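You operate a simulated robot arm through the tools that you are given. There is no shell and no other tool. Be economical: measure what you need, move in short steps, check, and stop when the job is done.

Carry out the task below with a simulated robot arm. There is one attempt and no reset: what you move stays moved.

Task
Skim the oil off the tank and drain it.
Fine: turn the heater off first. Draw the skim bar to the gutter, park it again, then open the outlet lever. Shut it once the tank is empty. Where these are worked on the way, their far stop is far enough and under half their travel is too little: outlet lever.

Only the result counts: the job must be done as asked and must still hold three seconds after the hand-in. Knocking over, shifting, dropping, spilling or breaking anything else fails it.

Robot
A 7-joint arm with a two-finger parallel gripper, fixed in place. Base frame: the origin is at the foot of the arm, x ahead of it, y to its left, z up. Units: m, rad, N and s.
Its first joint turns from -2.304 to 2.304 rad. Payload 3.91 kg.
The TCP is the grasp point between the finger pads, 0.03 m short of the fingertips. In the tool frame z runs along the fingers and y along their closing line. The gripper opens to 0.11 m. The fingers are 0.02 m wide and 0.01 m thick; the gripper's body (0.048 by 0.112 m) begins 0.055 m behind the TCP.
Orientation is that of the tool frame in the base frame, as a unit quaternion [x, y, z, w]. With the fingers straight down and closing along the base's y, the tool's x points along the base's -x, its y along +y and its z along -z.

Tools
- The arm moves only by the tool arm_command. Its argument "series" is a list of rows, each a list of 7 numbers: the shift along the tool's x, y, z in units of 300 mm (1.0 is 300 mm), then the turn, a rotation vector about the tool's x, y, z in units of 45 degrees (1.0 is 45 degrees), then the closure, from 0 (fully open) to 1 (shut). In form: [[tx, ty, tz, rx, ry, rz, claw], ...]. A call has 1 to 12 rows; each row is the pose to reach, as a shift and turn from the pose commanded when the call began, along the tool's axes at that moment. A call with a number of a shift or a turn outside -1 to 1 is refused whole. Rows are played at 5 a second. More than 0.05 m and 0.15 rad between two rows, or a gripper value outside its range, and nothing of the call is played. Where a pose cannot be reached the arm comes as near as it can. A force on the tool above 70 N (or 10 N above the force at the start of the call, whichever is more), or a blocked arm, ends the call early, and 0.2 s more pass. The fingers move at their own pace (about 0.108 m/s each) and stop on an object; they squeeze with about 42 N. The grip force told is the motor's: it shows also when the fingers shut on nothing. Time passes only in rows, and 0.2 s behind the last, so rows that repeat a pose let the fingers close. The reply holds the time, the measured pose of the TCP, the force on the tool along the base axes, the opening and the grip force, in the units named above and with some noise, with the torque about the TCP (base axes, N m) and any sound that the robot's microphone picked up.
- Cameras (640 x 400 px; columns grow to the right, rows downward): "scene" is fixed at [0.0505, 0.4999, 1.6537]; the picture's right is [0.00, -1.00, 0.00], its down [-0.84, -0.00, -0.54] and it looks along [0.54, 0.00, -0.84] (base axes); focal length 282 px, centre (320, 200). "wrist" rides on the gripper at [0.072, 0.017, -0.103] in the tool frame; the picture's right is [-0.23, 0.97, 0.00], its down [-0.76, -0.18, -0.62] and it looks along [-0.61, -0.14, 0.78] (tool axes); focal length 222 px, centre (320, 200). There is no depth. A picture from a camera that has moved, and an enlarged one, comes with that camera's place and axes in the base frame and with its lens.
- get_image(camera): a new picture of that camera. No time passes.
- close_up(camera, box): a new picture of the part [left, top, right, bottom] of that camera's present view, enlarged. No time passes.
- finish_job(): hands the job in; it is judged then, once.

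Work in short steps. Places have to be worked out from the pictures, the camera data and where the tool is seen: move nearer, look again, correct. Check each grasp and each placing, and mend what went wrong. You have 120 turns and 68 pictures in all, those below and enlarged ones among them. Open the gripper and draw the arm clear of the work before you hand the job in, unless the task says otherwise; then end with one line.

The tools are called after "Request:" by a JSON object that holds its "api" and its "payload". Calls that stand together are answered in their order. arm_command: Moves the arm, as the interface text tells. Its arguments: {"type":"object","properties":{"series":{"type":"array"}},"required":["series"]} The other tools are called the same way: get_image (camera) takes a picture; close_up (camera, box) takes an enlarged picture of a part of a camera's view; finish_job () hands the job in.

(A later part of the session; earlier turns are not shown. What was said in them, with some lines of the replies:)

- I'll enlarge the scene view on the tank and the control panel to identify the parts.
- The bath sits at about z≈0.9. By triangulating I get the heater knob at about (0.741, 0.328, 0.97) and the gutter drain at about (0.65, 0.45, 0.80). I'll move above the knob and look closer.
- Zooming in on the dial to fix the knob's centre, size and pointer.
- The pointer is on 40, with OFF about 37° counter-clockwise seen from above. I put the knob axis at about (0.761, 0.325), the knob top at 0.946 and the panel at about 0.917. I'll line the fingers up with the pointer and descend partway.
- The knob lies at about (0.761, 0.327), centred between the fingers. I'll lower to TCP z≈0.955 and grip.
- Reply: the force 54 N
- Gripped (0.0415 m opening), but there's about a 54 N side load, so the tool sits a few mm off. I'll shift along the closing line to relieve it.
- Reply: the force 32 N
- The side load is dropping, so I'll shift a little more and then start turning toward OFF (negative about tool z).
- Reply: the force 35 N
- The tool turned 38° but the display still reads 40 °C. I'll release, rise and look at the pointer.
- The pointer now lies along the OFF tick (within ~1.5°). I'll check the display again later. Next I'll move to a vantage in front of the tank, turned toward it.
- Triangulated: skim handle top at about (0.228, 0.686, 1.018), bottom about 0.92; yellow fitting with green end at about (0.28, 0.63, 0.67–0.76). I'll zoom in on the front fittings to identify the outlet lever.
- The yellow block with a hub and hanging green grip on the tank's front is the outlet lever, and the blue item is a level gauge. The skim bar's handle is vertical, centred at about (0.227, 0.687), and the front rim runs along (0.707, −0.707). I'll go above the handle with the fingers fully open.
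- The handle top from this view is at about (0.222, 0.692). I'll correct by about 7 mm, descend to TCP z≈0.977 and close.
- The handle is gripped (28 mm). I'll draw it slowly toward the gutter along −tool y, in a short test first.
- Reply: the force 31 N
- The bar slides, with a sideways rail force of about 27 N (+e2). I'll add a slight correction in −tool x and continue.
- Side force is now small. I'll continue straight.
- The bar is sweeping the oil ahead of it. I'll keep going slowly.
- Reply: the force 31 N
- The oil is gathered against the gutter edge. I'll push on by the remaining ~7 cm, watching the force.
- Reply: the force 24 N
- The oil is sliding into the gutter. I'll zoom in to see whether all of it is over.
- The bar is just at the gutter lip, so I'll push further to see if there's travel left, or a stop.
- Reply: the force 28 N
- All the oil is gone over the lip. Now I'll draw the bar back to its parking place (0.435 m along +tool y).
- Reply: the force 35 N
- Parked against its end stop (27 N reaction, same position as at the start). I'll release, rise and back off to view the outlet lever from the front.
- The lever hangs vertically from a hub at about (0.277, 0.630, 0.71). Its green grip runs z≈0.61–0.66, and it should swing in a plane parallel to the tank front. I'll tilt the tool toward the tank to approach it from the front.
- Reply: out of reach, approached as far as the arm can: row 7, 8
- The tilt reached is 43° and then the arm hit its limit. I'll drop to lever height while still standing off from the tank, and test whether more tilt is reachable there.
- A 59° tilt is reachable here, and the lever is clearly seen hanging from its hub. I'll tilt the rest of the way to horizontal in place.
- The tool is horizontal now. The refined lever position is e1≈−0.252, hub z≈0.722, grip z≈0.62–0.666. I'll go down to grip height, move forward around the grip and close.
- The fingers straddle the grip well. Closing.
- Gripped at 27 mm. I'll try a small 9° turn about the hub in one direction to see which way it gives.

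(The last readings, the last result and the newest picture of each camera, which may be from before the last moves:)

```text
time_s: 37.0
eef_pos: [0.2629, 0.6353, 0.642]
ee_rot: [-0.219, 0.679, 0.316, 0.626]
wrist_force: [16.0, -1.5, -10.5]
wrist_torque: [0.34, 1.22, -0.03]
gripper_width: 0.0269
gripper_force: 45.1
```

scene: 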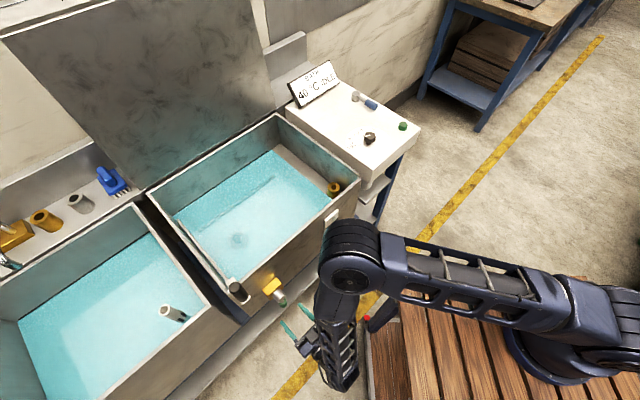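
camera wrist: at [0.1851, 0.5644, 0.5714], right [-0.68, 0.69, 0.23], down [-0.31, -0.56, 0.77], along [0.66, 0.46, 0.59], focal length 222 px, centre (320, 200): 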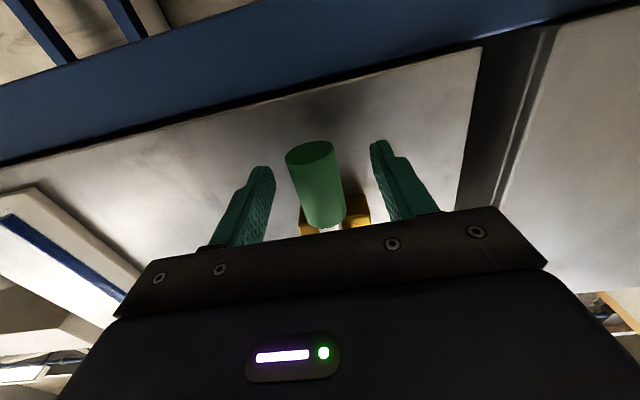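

The lever moves freely that way. I'll continue another 24°.

Request:
{"api": "arm_command", "payload": {"series": [[-0.0026, 0.0371, 0, 0, 0, 0.178, 1], [-0.0103, 0.0735, 0, 0, 0, 0.356, 1], [-0.0231, 0.1085, 0, 0, 0, 0.533, 1]]}}

Request:
{"api": "get_image", "payload": {"camera": "scene"}}

```text
time_s: 37.8
eef_pos: [0.2345, 0.6615, 0.6626]
ee_rot: [-0.098, 0.71, 0.411, 0.564]
wrist_force: [9.7, -7.5, -20.1]
wrist_torque: [1.19, 1.4, 0.09]
gripper_width: 0.0318
gripper_force: 45.2
out of reach, approached as far as the arm can: row 3
```

```text
25 pictures are left
```

scene: 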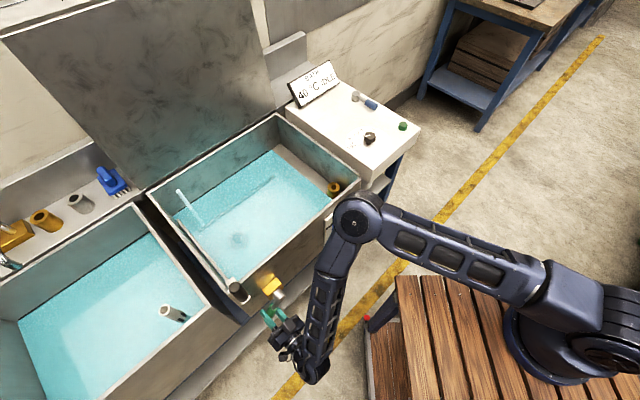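

Something light has appeared in the tank near its left end, so I'll zoom in before going on.

Request:
{"api": "close_up", "payload": {"camera": "scene", "box": [140, 160, 320, 340]}}

```text
2.22 times, centred on (230, 250) of scene
camera zoom: at [0.0505, 0.4999, 1.6537], right [0.0, -1.0, 0.0], down [-0.84, 0.0, -0.54], along [0.54, 0.0, -0.84], focal length 626 px, centre (520, 89)
```

zoom: 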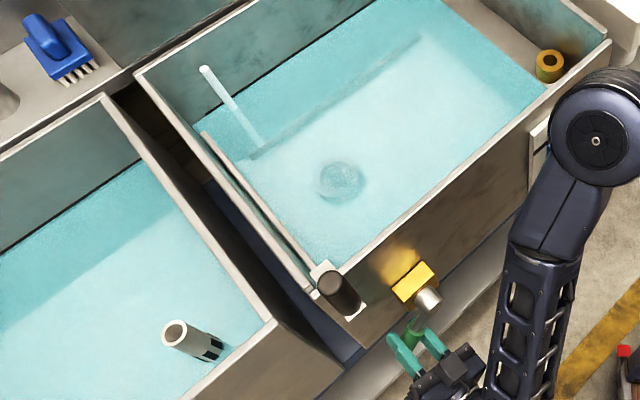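

A jet appears to be entering the tank now, so this lever may be a fill valve in this direction. I'll return the lever toward its starting position at once and recheck.

Request:
{"api": "arm_command", "payload": {"series": [[0.007, -0.062, 0, 0, 0, -0.1, 1], [0, -0.125, 0, 0, 0, -0.28, 1]]}}

Request:
{"api": "close_up", "payload": {"camera": "scene", "box": [140, 160, 320, 340]}}

```text
time_s: 38.4
eef_pos: [0.2571, 0.6393, 0.6449]
ee_rot: [-0.176, 0.692, 0.349, 0.607]
wrist_force: [-1.2, 16.8, 14.1]
wrist_torque: [-0.7, -0.87, -0.04]
gripper_width: 0.0268
gripper_force: 44.9
```

```text
2.22 times, centred on (230, 250) of scene
camera zoom: at [0.0505, 0.4999, 1.6537], right [0.0, -1.0, 0.0], down [-0.84, 0.0, -0.54], along [0.54, 0.0, -0.84], focal length 626 px, centre (520, 89)
```

zoom: 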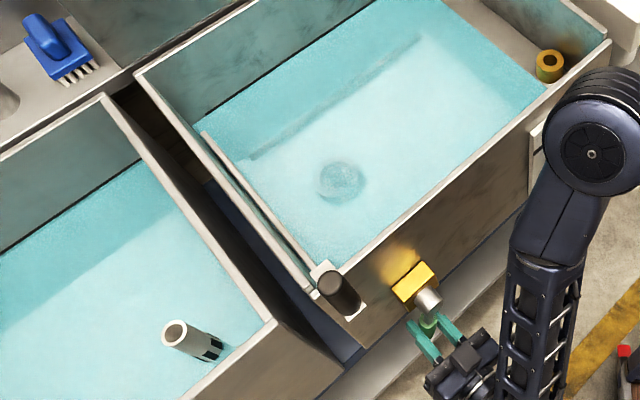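

The jet stopped, so this is a fill lever. I'll return it fully to its hanging position, then test gently whether it has a stop there.

Request:
{"api": "arm_command", "payload": {"series": [[-0.002, -0.032, 0, 0, 0, -0.17, 1], [-0.007, -0.064, 0, 0, 0, -0.34, 1], [-0.008, -0.076, 0, 0, 0, -0.36, 1]]}}

Request:
{"api": "close_up", "payload": {"camera": "scene", "box": [140, 160, 320, 340]}}

```text
time_s: 39.2
eef_pos: [0.2716, 0.6233, 0.6408]
ee_rot: [-0.271, 0.661, 0.26, 0.649]
wrist_force: [-22.4, 48.6, 21.8]
wrist_torque: [-0.05, -0.37, 0.21]
gripper_width: 0.0268
gripper_force: 45.6
```

```text
2.22 times, centred on (230, 250) of scene
camera zoom: at [0.0505, 0.4999, 1.6537], right [0.0, -1.0, 0.0], down [-0.84, 0.0, -0.54], along [0.54, 0.0, -0.84], focal length 626 px, centre (520, 89)
```

zoom: 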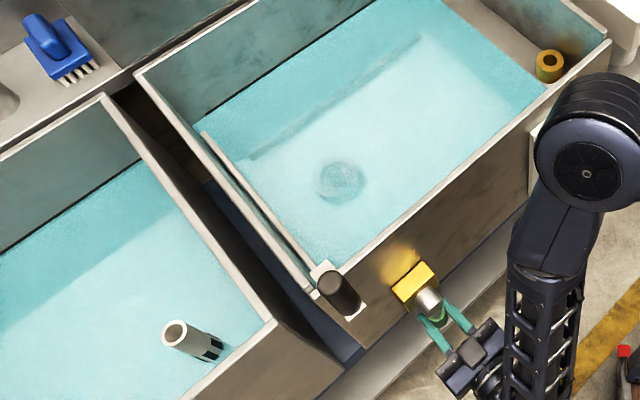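

A solid stop at the start position (50 N), so the fill lever is shut. The outlet must be the blue-gripped lever on the panel. I'll release, back out and retrace.

Request:
{"api": "arm_command", "payload": {"series": [[0, 0.01, 0, 0, 0, 0, 0.4], [0, 0.01, 0, 0, 0, 0, 0.4], [0, 0.01, -0.1, 0, 0, 0, 0.4], [0, 0.01, -0.2, 0, 0, 0, 0.4], [-0.1, 0.01, -0.25, 0, 0.16, 0, 0.4], [-0.13, 0.01, -0.25, 0, 0.32, 0, 0.4], [-0.13, 0.01, -0.25, 0, 0.48, 0, 0.4], [-0.13, 0.01, -0.25, 0, 0.64, 0, 0.4], [-0.13, 0.01, -0.25, 0, 0.8, 0, 0.4], [-0.13, 0.01, -0.25, 0, 0.96, 0, 0.4]]}}

Request:
{"api": "close_up", "payload": {"camera": "scene", "box": [200, 170, 380, 310]}}

```text
time_s: 41.4
eef_pos: [0.2191, 0.5718, 0.6802]
ee_rot: [-0.349, 0.855, 0.14, 0.359]
wrist_force: [-0.2, 1.0, 0.0]
wrist_torque: [0.02, 0.01, 0.03]
gripper_width: 0.0661
gripper_force: 0.1
```

```text
2.86 times, centred on (290, 240) of scene
camera zoom: at [0.0505, 0.4999, 1.6537], right [0.0, -1.0, 0.0], down [-0.84, 0.0, -0.54], along [0.54, 0.0, -0.84], focal length 804 px, centre (406, 86)
```

zoom: 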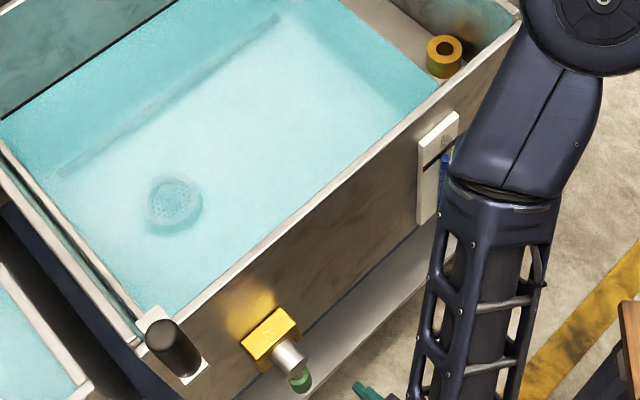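

The lever is back at its stop. I'll rise while tilting the tool back to vertical.

Request:
{"api": "arm_command", "payload": {"series": [[-0.06, 0, -0.06, 0, 0.16, 0, 0.4], [-0.12, 0, -0.12, 0, 0.32, 0, 0.4], [-0.2, 0, -0.2, 0, 0.45, 0, 0.4], [-0.3, 0, -0.3, 0, 0.6, 0, 0.4], [-0.4, 0, -0.4, 0, 0.75, 0, 0.4], [-0.5, 0, -0.5, 0, 0.9, 0, 0.4], [-0.6, 0, -0.6, 0, 1.0, 0, 0.4]]}}

```text
time_s: 43.0
eef_pos: [0.2173, 0.5721, 0.937]
ee_rot: [-0.375, 0.927, -0.003, 0.005]
wrist_force: [0.7, 0.1, 0.4]
wrist_torque: [-0.05, 0.03, 0.02]
gripper_width: 0.0659
gripper_force: 0.0
```

Now vertical at z 0.937. I'll rise and move toward the panel to inspect the blue lever, which I put at hub ≈(1.0, 0.356) and grip end ≈(0.945, 0.30).

Request:
{"api": "arm_command", "payload": {"series": [[-0.01, -0.03, -0.13, 0, 0, 0.05, 0.4], [-0.03, -0.1, -0.25, 0, 0, 0.1, 0.4], [-0.06, -0.19, -0.36, 0, 0, 0.15, 0.4], [-0.1, -0.29, -0.45, 0, 0, 0.2, 0.4], [-0.14, -0.42, -0.5, 0, 0, 0.26, 0.4], [-0.18, -0.55, -0.54, 0, 0, 0.32, 0.4], [-0.22, -0.69, -0.58, 0, 0, 0.38, 0.4], [-0.26, -0.83, -0.62, 0, 0, 0.44, 0.4], [-0.309, -0.975, -0.667, 0, 0, 0.5, 0.4]]}}

```text
time_s: 45.0
eef_pos: [0.4858, 0.4271, 1.1418]
ee_rot: [-0.188, 0.982, -0.003, 0.006]
wrist_force: [-0.8, 0.4, 0.6]
wrist_torque: [-0.02, -0.01, 0.0]
gripper_width: 0.0661
gripper_force: 0.0
```

Request:
{"api": "arm_command", "payload": {"series": [[-0.1, -0.105, 0, 0, 0, 0.06, 0.4], [-0.2, -0.21, 0, 0, 0, 0.12, 0.4], [-0.3, -0.315, 0, 0, 0, 0.18, 0.4], [-0.4, -0.42, 0, 0, 0, 0.24, 0.4], [-0.5, -0.525, 0, 0, 0, 0.3, 0.4], [-0.6, -0.63, 0, 0, 0, 0.36, 0.4], [-0.7, -0.735, 0, 0, 0, 0.42, 0.4], [-0.791, -0.842, 0, 0, 0, 0.48, 0.4]]}}

Request:
{"api": "get_image", "payload": {"camera": "wrist"}}

Request:
{"api": "close_up", "payload": {"camera": "scene", "box": [140, 100, 380, 310]}}

```text
time_s: 46.8
eef_pos: [0.7971, 0.2817, 1.1426]
ee_rot: [0.0, 1.0, -0.001, 0.007]
wrist_force: [0.3, 0.1, 0.8]
wrist_torque: [-0.07, 0.0, -0.03]
gripper_width: 0.0663
gripper_force: 0.0
```

```text
20 pictures are left
camera wrist: at [0.7233, 0.2972, 1.2459], right [0.23, 0.97, 0.0], down [0.75, -0.18, 0.63], along [0.62, -0.14, -0.77], focal length 222 px, centre (320, 200)
```

wrist: 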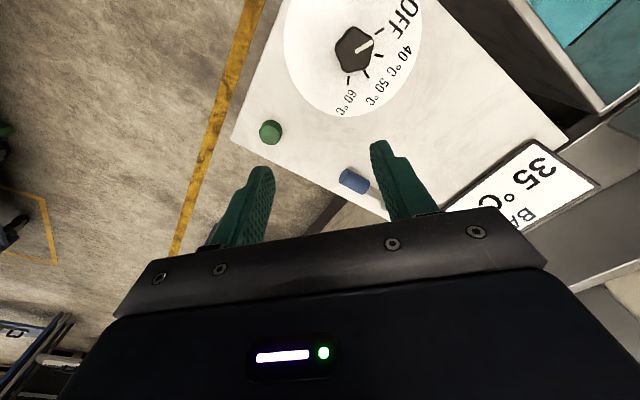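

```text
1.90 times, centred on (260, 205) of scene
camera zoom: at [0.0505, 0.4999, 1.6537], right [0.0, -1.0, 0.0], down [-0.84, 0.0, -0.54], along [0.54, 0.0, -0.84], focal length 536 px, centre (434, 190)
```

zoom: 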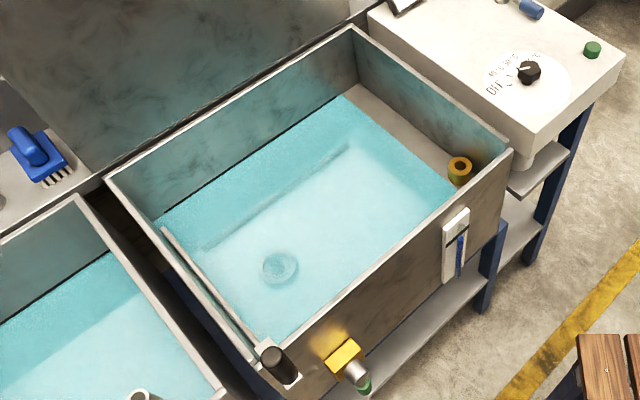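

The display now reads 35 °C, so the heater really is off. I'll look closely at the blue lever before deciding which way it swings.

Request:
{"api": "close_up", "payload": {"camera": "scene", "box": [330, 75, 400, 125]}}

Request:
{"api": "close_up", "payload": {"camera": "wrist", "box": [240, 100, 460, 230]}}

```text
8.00 times, centred on (365, 100) of scene
camera zoom: at [0.0505, 0.4999, 1.6537], right [0.0, -1.0, 0.0], down [-0.84, 0.0, -0.54], along [0.54, 0.0, -0.84], focal length 2252 px, centre (-40, 1000)
```

zoom: 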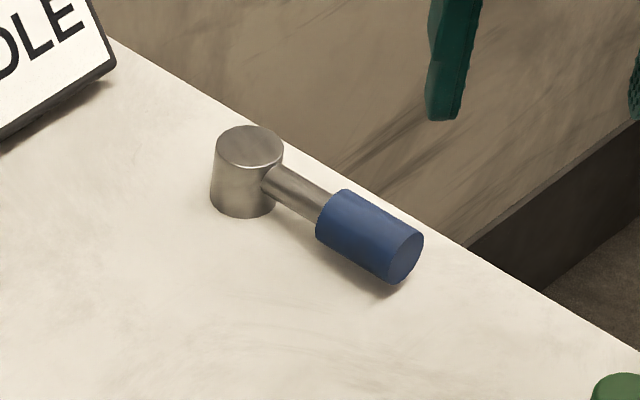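

```text
2.91 times, centred on (350, 165) of wrist
camera zoom: at [0.7233, 0.2972, 1.2459], right [0.23, 0.97, 0.0], down [0.75, -0.18, 0.63], along [0.62, -0.14, -0.77], focal length 646 px, centre (233, 302)
```

zoom: 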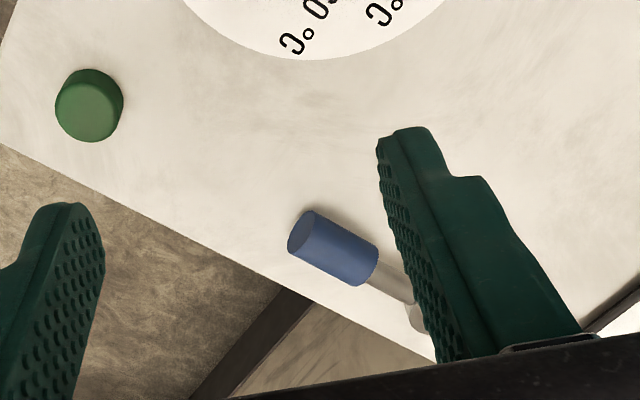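

The blue lever lies along the panel's right edge, hub ≈(1.004, 0.356) and grip end ≈(0.936, 0.288), so it should swing toward the tank. It's at the edge of reach, so I'll tilt the tool 20° outward and go above the grip.

Request:
{"api": "arm_command", "payload": {"series": [[-0.1, 0.01, 0.08, 0, -0.1, 0, 0.4], [-0.2, 0.02, 0.16, 0, -0.2, 0, 0.4], [-0.3, 0.03, 0.24, 0, -0.3, 0, 0.4], [-0.4, 0.04, 0.32, 0, -0.4, 0, 0.4], [-0.471, 0.049, 0.375, 0, -0.444, 0, 0.4]]}}

Request:
{"api": "arm_command", "payload": {"series": [[0, 0, 0, 0, 0, -0.18, 0.4], [0, 0, 0, 0, 0, -0.36, 0.4], [0, 0, 0, 0, 0, -0.54, 0.4], [0, 0, 0, 0, 0, -0.72, 0.4], [0, 0, 0, 0, 0, -0.86, 0.4], [0, 0, 0, 0, 0, -1.0, 0.4]]}}

Request:
{"api": "get_image", "payload": {"camera": "wrist"}}

Request:
{"api": "close_up", "payload": {"camera": "scene", "box": [300, 40, 440, 150]}}

```text
time_s: 48.0
eef_pos: [0.9393, 0.2963, 1.0327]
ee_rot: [0.0, 0.984, -0.001, 0.18]
wrist_force: [-0.3, -0.5, 0.7]
wrist_torque: [0.03, 0.03, 0.01]
gripper_width: 0.066
gripper_force: 0.0
```

```text
time_s: 49.4
eef_pos: [0.9404, 0.2934, 1.0318]
ee_rot: [-0.377, 0.909, -0.07, 0.165]
wrist_force: [0.6, 0.6, 0.4]
wrist_torque: [-0.01, 0.02, 0.02]
gripper_width: 0.066
gripper_force: 0.1
```

```text
16 pictures are left
camera wrist: at [0.8447, 0.2546, 1.1078], right [-0.49, 0.85, -0.19], down [0.4, 0.42, 0.82], along [0.77, 0.33, -0.55], focal length 222 px, centre (320, 200)
```

wrist: 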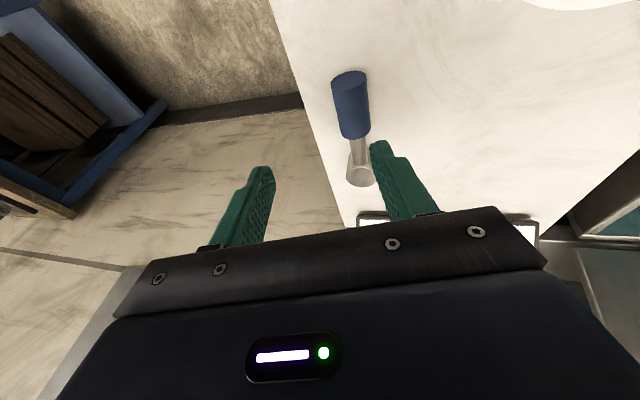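

```text
3.64 times, centred on (370, 95) of scene
camera zoom: at [0.0505, 0.4999, 1.6537], right [0.0, -1.0, 0.0], down [-0.84, 0.0, -0.54], along [0.54, 0.0, -0.84], focal length 1024 px, centre (138, 582)
```

zoom: 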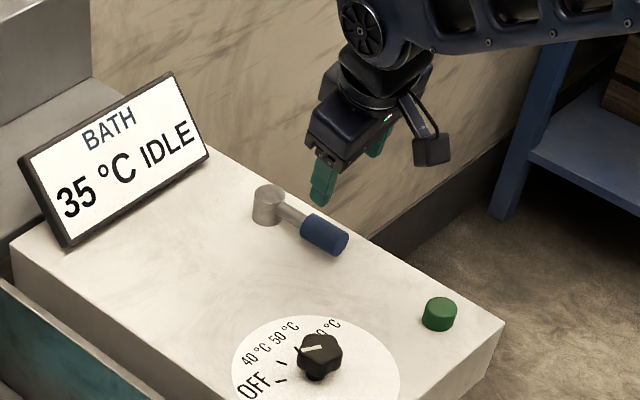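

Combining the views, the lever axis is at z≈0.950, grip end (0.920, 0.289) and hub (0.985, 0.355). I'll align laterally first, then descend around the grip.

Request:
{"api": "arm_command", "payload": {"series": [[-0.008, 0.049, -0.011, 0, 0, 0, 0.3], [0.02, 0.078, 0.1, 0, 0, 0, 0.3], [0.05, 0.108, 0.208, 0, 0, 0, 0.3], [0.05, 0.108, 0.208, 0, 0, 0, 0.3]]}}

Request:
{"api": "close_up", "payload": {"camera": "scene", "box": [320, 60, 420, 140]}}

Request:
{"api": "get_image", "payload": {"camera": "wrist"}}

```text
time_s: 50.4
eef_pos: [0.9313, 0.3059, 0.962]
ee_rot: [-0.376, 0.909, -0.069, 0.166]
wrist_force: [-4.5, 0.3, 9.9]
wrist_torque: [0.27, 0.44, 0.14]
gripper_width: 0.077
gripper_force: 0.2
```

```text
5.00 times, centred on (370, 100) of scene
camera zoom: at [0.0505, 0.4999, 1.6537], right [0.0, -1.0, 0.0], down [-0.84, 0.0, -0.54], along [0.54, 0.0, -0.84], focal length 1407 px, centre (70, 700)
```

zoom: 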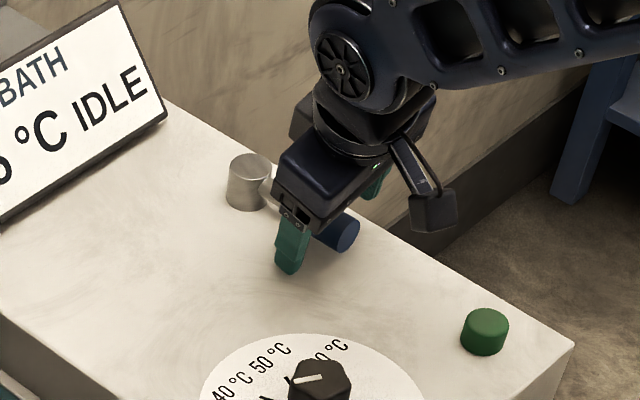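

```text
13 pictures are left
camera wrist: at [0.835, 0.2656, 1.0376], right [-0.49, 0.85, -0.19], down [0.4, 0.41, 0.82], along [0.77, 0.33, -0.54], focal length 222 px, centre (320, 200)
```

wrist: 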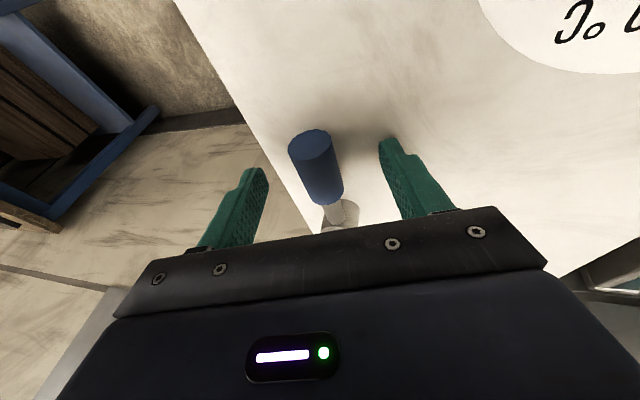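

The fingers straddle the grip, but the lower fingertip lightly touches the panel (10 N). I'll raise 6 mm and close on the grip.

Request:
{"api": "arm_command", "payload": {"series": [[-0.005, -0.005, -0.019, 0, 0, 0, 0.3], [-0.005, -0.005, -0.019, 0, 0, 0, 1], [-0.005, -0.005, -0.019, 0, 0, 0, 1], [-0.005, -0.005, -0.019, 0, 0, 0, 1]]}}

```text
time_s: 51.4
eef_pos: [0.9308, 0.3055, 0.967]
ee_rot: [-0.376, 0.909, -0.071, 0.165]
wrist_force: [-3.6, -1.1, -2.0]
wrist_torque: [-0.45, 0.57, 0.16]
gripper_width: 0.0267
gripper_force: 44.5
```

Gripped at 27 mm with little load. I'll do a test swing of 15° clockwise (toward the tank).

Request:
{"api": "arm_command", "payload": {"series": [[-0.005, 0.031, -0.007, 0, 0, 0.167, 1], [-0.013, 0.061, -0.013, 0, 0, 0.333, 1]]}}

```text
time_s: 52.0
eef_pos: [0.9189, 0.3212, 0.9687]
ee_rot: [-0.255, 0.95, -0.048, 0.172]
wrist_force: [-11.5, -1.1, -3.0]
wrist_torque: [-0.34, 0.84, 0.39]
gripper_width: 0.0268
gripper_force: 45.9
```

It swings freely. I'll continue another 30° and check the tank.

Request:
{"api": "arm_command", "payload": {"series": [[-0.005, 0.032, -0.005, 0, 0, 0.167, 1], [-0.013, 0.063, -0.008, 0, 0, 0.333, 1], [-0.026, 0.093, -0.009, 0, 0, 0.5, 1], [-0.041, 0.121, -0.009, 0, 0, 0.667, 1]]}}

Request:
{"api": "get_image", "payload": {"camera": "scene"}}

```text
time_s: 53.0
eef_pos: [0.9121, 0.3607, 0.9691]
ee_rot: [0.001, 0.984, -0.001, 0.18]
wrist_force: [-11.4, -1.8, 4.5]
wrist_torque: [-0.22, 0.33, -0.06]
gripper_width: 0.0268
gripper_force: 44.9
```

```text
12 pictures are left
```

scene: 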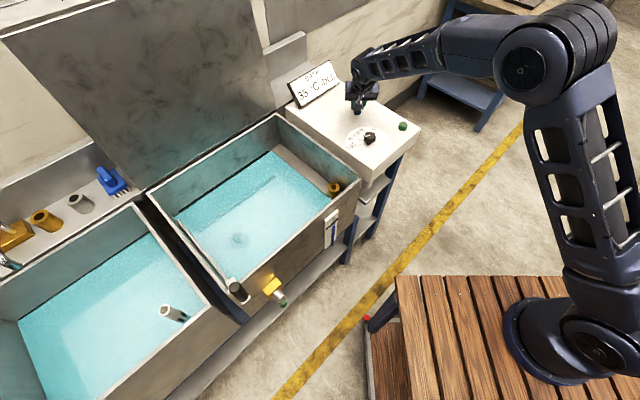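

The lever is at about 45°. I'll carry on another 37°, watching for its stop.

Request:
{"api": "arm_command", "payload": {"series": [[-0.004, 0.032, 0.0015, 0, 0, 0.167, 1], [-0.0125, 0.062, 0.005, 0, 0, 0.333, 1], [-0.024, 0.092, 0.009, 0, 0, 0.5, 1], [-0.04, 0.119, 0.015, 0, 0, 0.667, 1], [-0.058, 0.144, 0.022, 0, 0, 0.833, 1], [-0.058, 0.144, 0.022, 0, 0, 0.833, 1]]}}

Request:
{"api": "close_up", "payload": {"camera": "scene", "box": [140, 60, 400, 310]}}

```text
time_s: 54.2
eef_pos: [0.9268, 0.3887, 0.9667]
ee_rot: [0.299, 0.938, 0.044, 0.169]
wrist_force: [-21.4, -15.5, 17.2]
wrist_torque: [-0.46, 0.72, 0.91]
gripper_width: 0.0294
gripper_force: 44.5
stopped in row 5: the force on the tool passed its limit at 108 N (the readings are from after the stop); the commanded pose is now the measured one
```

```text
1.60 times, centred on (270, 185) of scene
camera zoom: at [0.0505, 0.4999, 1.6537], right [0.0, -1.0, 0.0], down [-0.84, 0.0, -0.54], along [0.54, 0.0, -0.84], focal length 450 px, centre (400, 224)
```

zoom: 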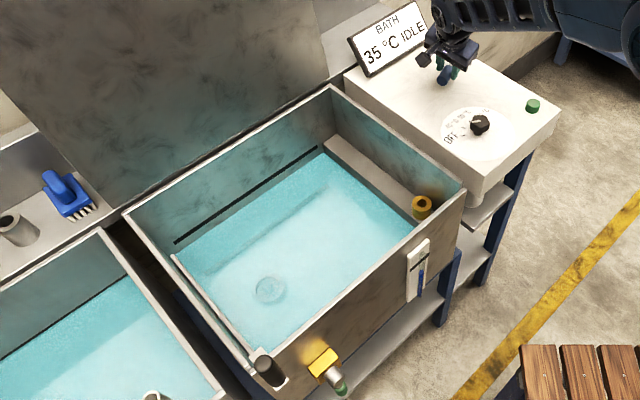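

The stop was reached (~72° swing) and the water level is dropping. I'll hold here and let it drain.

Request:
{"api": "arm_command", "payload": {"series": [[0, 0, 0, 0, 0, 0, 1], [0, 0, 0, 0, 0, 0, 1], [0, 0, 0, 0, 0, 0, 1], [0, 0, 0, 0, 0, 0, 1], [0, 0, 0, 0, 0, 0, 1], [0, 0, 0, 0, 0, 0, 1], [0, 0, 0, 0, 0, 0, 1], [0, 0, 0, 0, 0, 0, 1], [0, 0, 0, 0, 0, 0, 1], [0, 0, 0, 0, 0, 0, 1], [0, 0, 0, 0, 0, 0, 1], [0, 0, 0, 0, 0, 0, 1]]}}

Request:
{"api": "arm_command", "payload": {"series": [[0, 0, 0, 0, 0, 0, 1], [0, 0, 0, 0, 0, 0, 1], [0, 0, 0, 0, 0, 0, 1], [0, 0, 0, 0, 0, 0, 1], [0, 0, 0, 0, 0, 0, 1], [0, 0, 0, 0, 0, 0, 1], [0, 0, 0, 0, 0, 0, 1], [0, 0, 0, 0, 0, 0, 1], [0, 0, 0, 0, 0, 0, 1], [0, 0, 0, 0, 0, 0, 1], [0, 0, 0, 0, 0, 0, 1], [0, 0, 0, 0, 0, 0, 1]]}}

Request:
{"api": "close_up", "payload": {"camera": "scene", "box": [140, 110, 380, 310]}}

```text
time_s: 56.8
eef_pos: [0.9275, 0.3896, 0.9658]
ee_rot: [0.298, 0.938, 0.044, 0.17]
wrist_force: [-23.9, -25.6, 22.6]
wrist_torque: [-0.8, 0.25, 0.82]
gripper_width: 0.0294
gripper_force: 45.2
```

```text
time_s: 59.4
eef_pos: [0.928, 0.39, 0.9659]
ee_rot: [0.299, 0.938, 0.045, 0.17]
wrist_force: [-18.7, -25.9, 21.8]
wrist_torque: [-0.78, 0.11, 0.8]
gripper_width: 0.0293
gripper_force: 44.5
```

```text
2.00 times, centred on (260, 210) of scene
camera zoom: at [0.0505, 0.4999, 1.6537], right [0.0, -1.0, 0.0], down [-0.84, 0.0, -0.54], along [0.54, 0.0, -0.84], focal length 563 px, centre (440, 180)
```

zoom: 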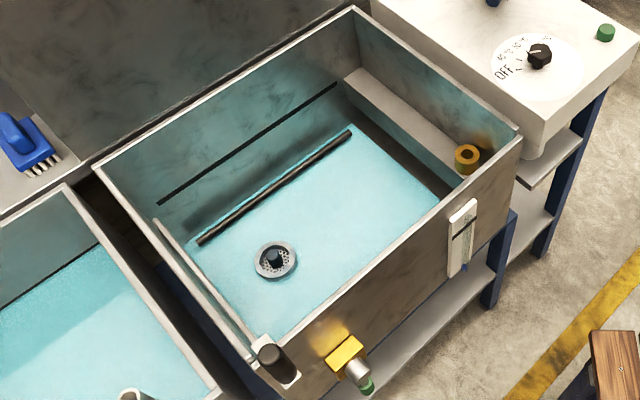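

Nearly drained; a shallow layer remains. I'll hold longer.

Request:
{"api": "arm_command", "payload": {"series": [[0, 0, 0, 0, 0, 0, 1], [0, 0, 0, 0, 0, 0, 1], [0, 0, 0, 0, 0, 0, 1], [0, 0, 0, 0, 0, 0, 1], [0, 0, 0, 0, 0, 0, 1], [0, 0, 0, 0, 0, 0, 1], [0, 0, 0, 0, 0, 0, 1], [0, 0, 0, 0, 0, 0, 1], [0, 0, 0, 0, 0, 0, 1], [0, 0, 0, 0, 0, 0, 1], [0, 0, 0, 0, 0, 0, 1], [0, 0, 0, 0, 0, 0, 1]]}}

Request:
{"api": "arm_command", "payload": {"series": [[0, 0, 0, 0, 0, 0, 1], [0, 0, 0, 0, 0, 0, 1], [0, 0, 0, 0, 0, 0, 1], [0, 0, 0, 0, 0, 0, 1], [0, 0, 0, 0, 0, 0, 1], [0, 0, 0, 0, 0, 0, 1], [0, 0, 0, 0, 0, 0, 1], [0, 0, 0, 0, 0, 0, 1], [0, 0, 0, 0, 0, 0, 1], [0, 0, 0, 0, 0, 0, 1], [0, 0, 0, 0, 0, 0, 1], [0, 0, 0, 0, 0, 0, 1]]}}

Request:
{"api": "close_up", "payload": {"camera": "scene", "box": [140, 110, 380, 310]}}

```text
time_s: 62.0
eef_pos: [0.9282, 0.3888, 0.9659]
ee_rot: [0.298, 0.938, 0.045, 0.17]
wrist_force: [-17.4, -25.4, 18.2]
wrist_torque: [-0.77, 0.14, 0.86]
gripper_width: 0.0296
gripper_force: 45.7
```

```text
time_s: 64.6
eef_pos: [0.928, 0.3913, 0.9645]
ee_rot: [0.299, 0.938, 0.044, 0.169]
wrist_force: [-16.1, -23.5, 15.6]
wrist_torque: [-0.7, 0.15, 0.89]
gripper_width: 0.0294
gripper_force: 44.8
```

```text
2.00 times, centred on (260, 210) of scene
camera zoom: at [0.0505, 0.4999, 1.6537], right [0.0, -1.0, 0.0], down [-0.84, 0.0, -0.54], along [0.54, 0.0, -0.84], focal length 563 px, centre (440, 180)
```

zoom: 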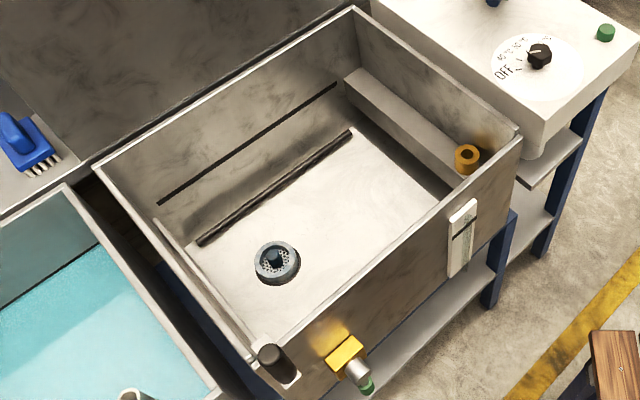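

The tank is empty. I'll swing the outlet lever back the same way, first half.

Request:
{"api": "arm_command", "payload": {"series": [[0.001, -0.022, -0.005, 0, 0, -0.157, 1], [0, -0.044, -0.01, 0, 0, -0.315, 1], [-0.005, -0.066, -0.015, 0, 0, -0.472, 1], [-0.011, -0.087, -0.02, 0, 0, -0.63, 1], [-0.019, -0.107, -0.026, 0, 0, -0.787, 1]]}}

```text
time_s: 65.8
eef_pos: [0.9146, 0.36, 0.9658]
ee_rot: [-0.001, 0.985, -0.011, 0.174]
wrist_force: [26.7, 2.8, -7.3]
wrist_torque: [0.17, -0.95, 0.25]
gripper_width: 0.0267
gripper_force: 45.2
```

Halfway back. Now the second half to its original stop, with a slight overpress.

Request:
{"api": "arm_command", "payload": {"series": [[-0.005, -0.033, 0.0, 0, 0, -0.173, 1], [-0.009, -0.067, 0.0, 0, 0, -0.347, 1], [-0.017, -0.099, 0.003, 0, 0, -0.52, 1], [-0.029, -0.129, 0.008, 0, 0, -0.693, 1], [-0.045, -0.158, 0.014, 0, 0, -0.867, 1], [-0.064, -0.184, 0.02, 0, 0, -1.0, 1], [-0.073, -0.193, 0.023, 0, 0, -1.0, 1]]}}

Request:
{"api": "close_up", "payload": {"camera": "scene", "box": [320, 60, 420, 140]}}

```text
time_s: 67.4
eef_pos: [0.9333, 0.3058, 0.9686]
ee_rot: [-0.379, 0.909, -0.075, 0.157]
wrist_force: [-14.6, 18.6, -7.0]
wrist_torque: [0.86, 0.08, 1.02]
gripper_width: 0.027
gripper_force: 45.3
```

```text
5.00 times, centred on (370, 100) of scene
camera zoom: at [0.0505, 0.4999, 1.6537], right [0.0, -1.0, 0.0], down [-0.84, 0.0, -0.54], along [0.54, 0.0, -0.84], focal length 1407 px, centre (70, 700)
```

zoom: 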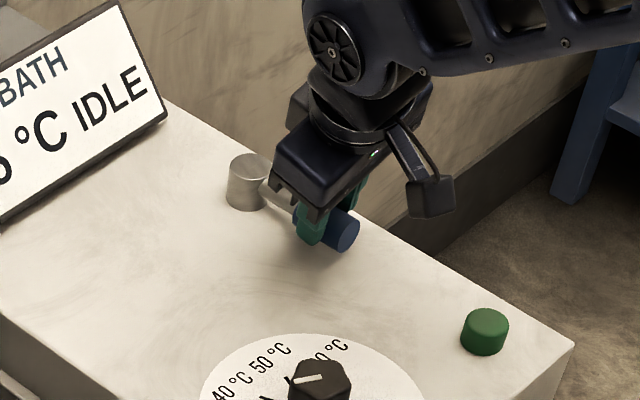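

The lever is at its stop again (23 N reaction). I'll release and lift straight up.

Request:
{"api": "arm_command", "payload": {"series": [[0, 0, 0, 0, 0, 0, 0.45], [0, 0, 0, 0, 0, 0, 0.45], [-0.03, -0.032, -0.117, 0, 0, 0, 0.45], [-0.065, -0.067, -0.25, 0, 0, 0, 0.45], [-0.1, -0.1, -0.375, 0, 0, 0, 0.45], [-0.13, -0.134, -0.5, 0, 0, 0, 0.45]]}}

Request:
{"api": "get_image", "payload": {"camera": "scene"}}

Request:
{"api": "close_up", "payload": {"camera": "scene", "box": [270, 50, 430, 160]}}

```text
time_s: 68.8
eef_pos: [0.9369, 0.3079, 1.1288]
ee_rot: [-0.378, 0.909, -0.075, 0.157]
wrist_force: [-0.4, 0.0, -1.6]
wrist_torque: [-0.02, 0.03, -0.01]
gripper_width: 0.0601
gripper_force: 0.0
```

```text
7 pictures are left
```

scene: 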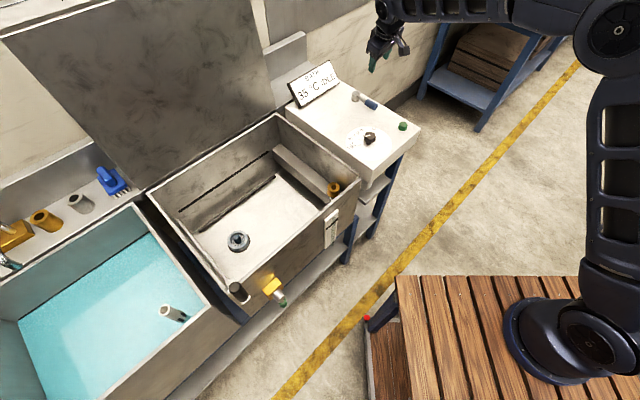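

```text
3.64 times, centred on (350, 105) of scene
camera zoom: at [0.0505, 0.4999, 1.6537], right [0.0, -1.0, 0.0], down [-0.84, 0.0, -0.54], along [0.54, 0.0, -0.84], focal length 1024 px, centre (211, 546)
```

zoom: 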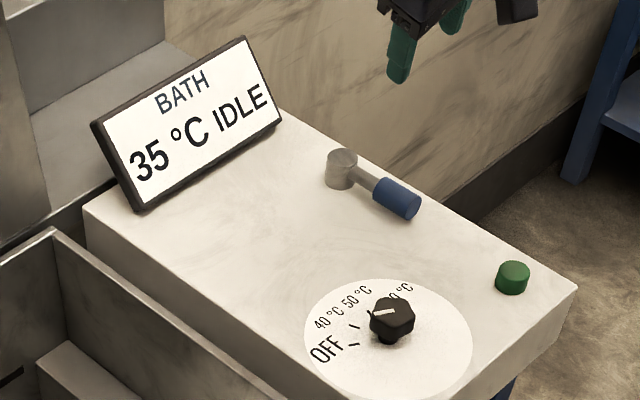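

The tank is empty, the outlet lever is back at its shut position, the skim bar is parked, the fill lever is shut and the knob is at OFF. The arm is clear, so I'll open the gripper fully, draw a little further away and hand in.

Request:
{"api": "arm_command", "payload": {"series": [[0, 0, -0.1, 0, 0, 0, 0], [0, 0, -0.2, 0, 0, 0, 0], [0, 0, -0.2, 0, 0, 0, 0]]}}

Request:
{"api": "finish_job", "payload": {}}

```text
time_s: 69.6
eef_pos: [0.9166, 0.3082, 1.1866]
ee_rot: [-0.377, 0.91, -0.075, 0.158]
wrist_force: [0.5, -0.4, -1.2]
wrist_torque: [0.0, -0.01, 0.0]
gripper_width: 0.11
gripper_force: 0.1
```

```text
The job is handed in.
```

The job is handed in: heater off, oil skimmed into the gutter, skim bar parked, tank drained and outlet lever shut; I first opened the green fill lever by mistake, which ran water into the tank for about a second before I shut it again at its stop.
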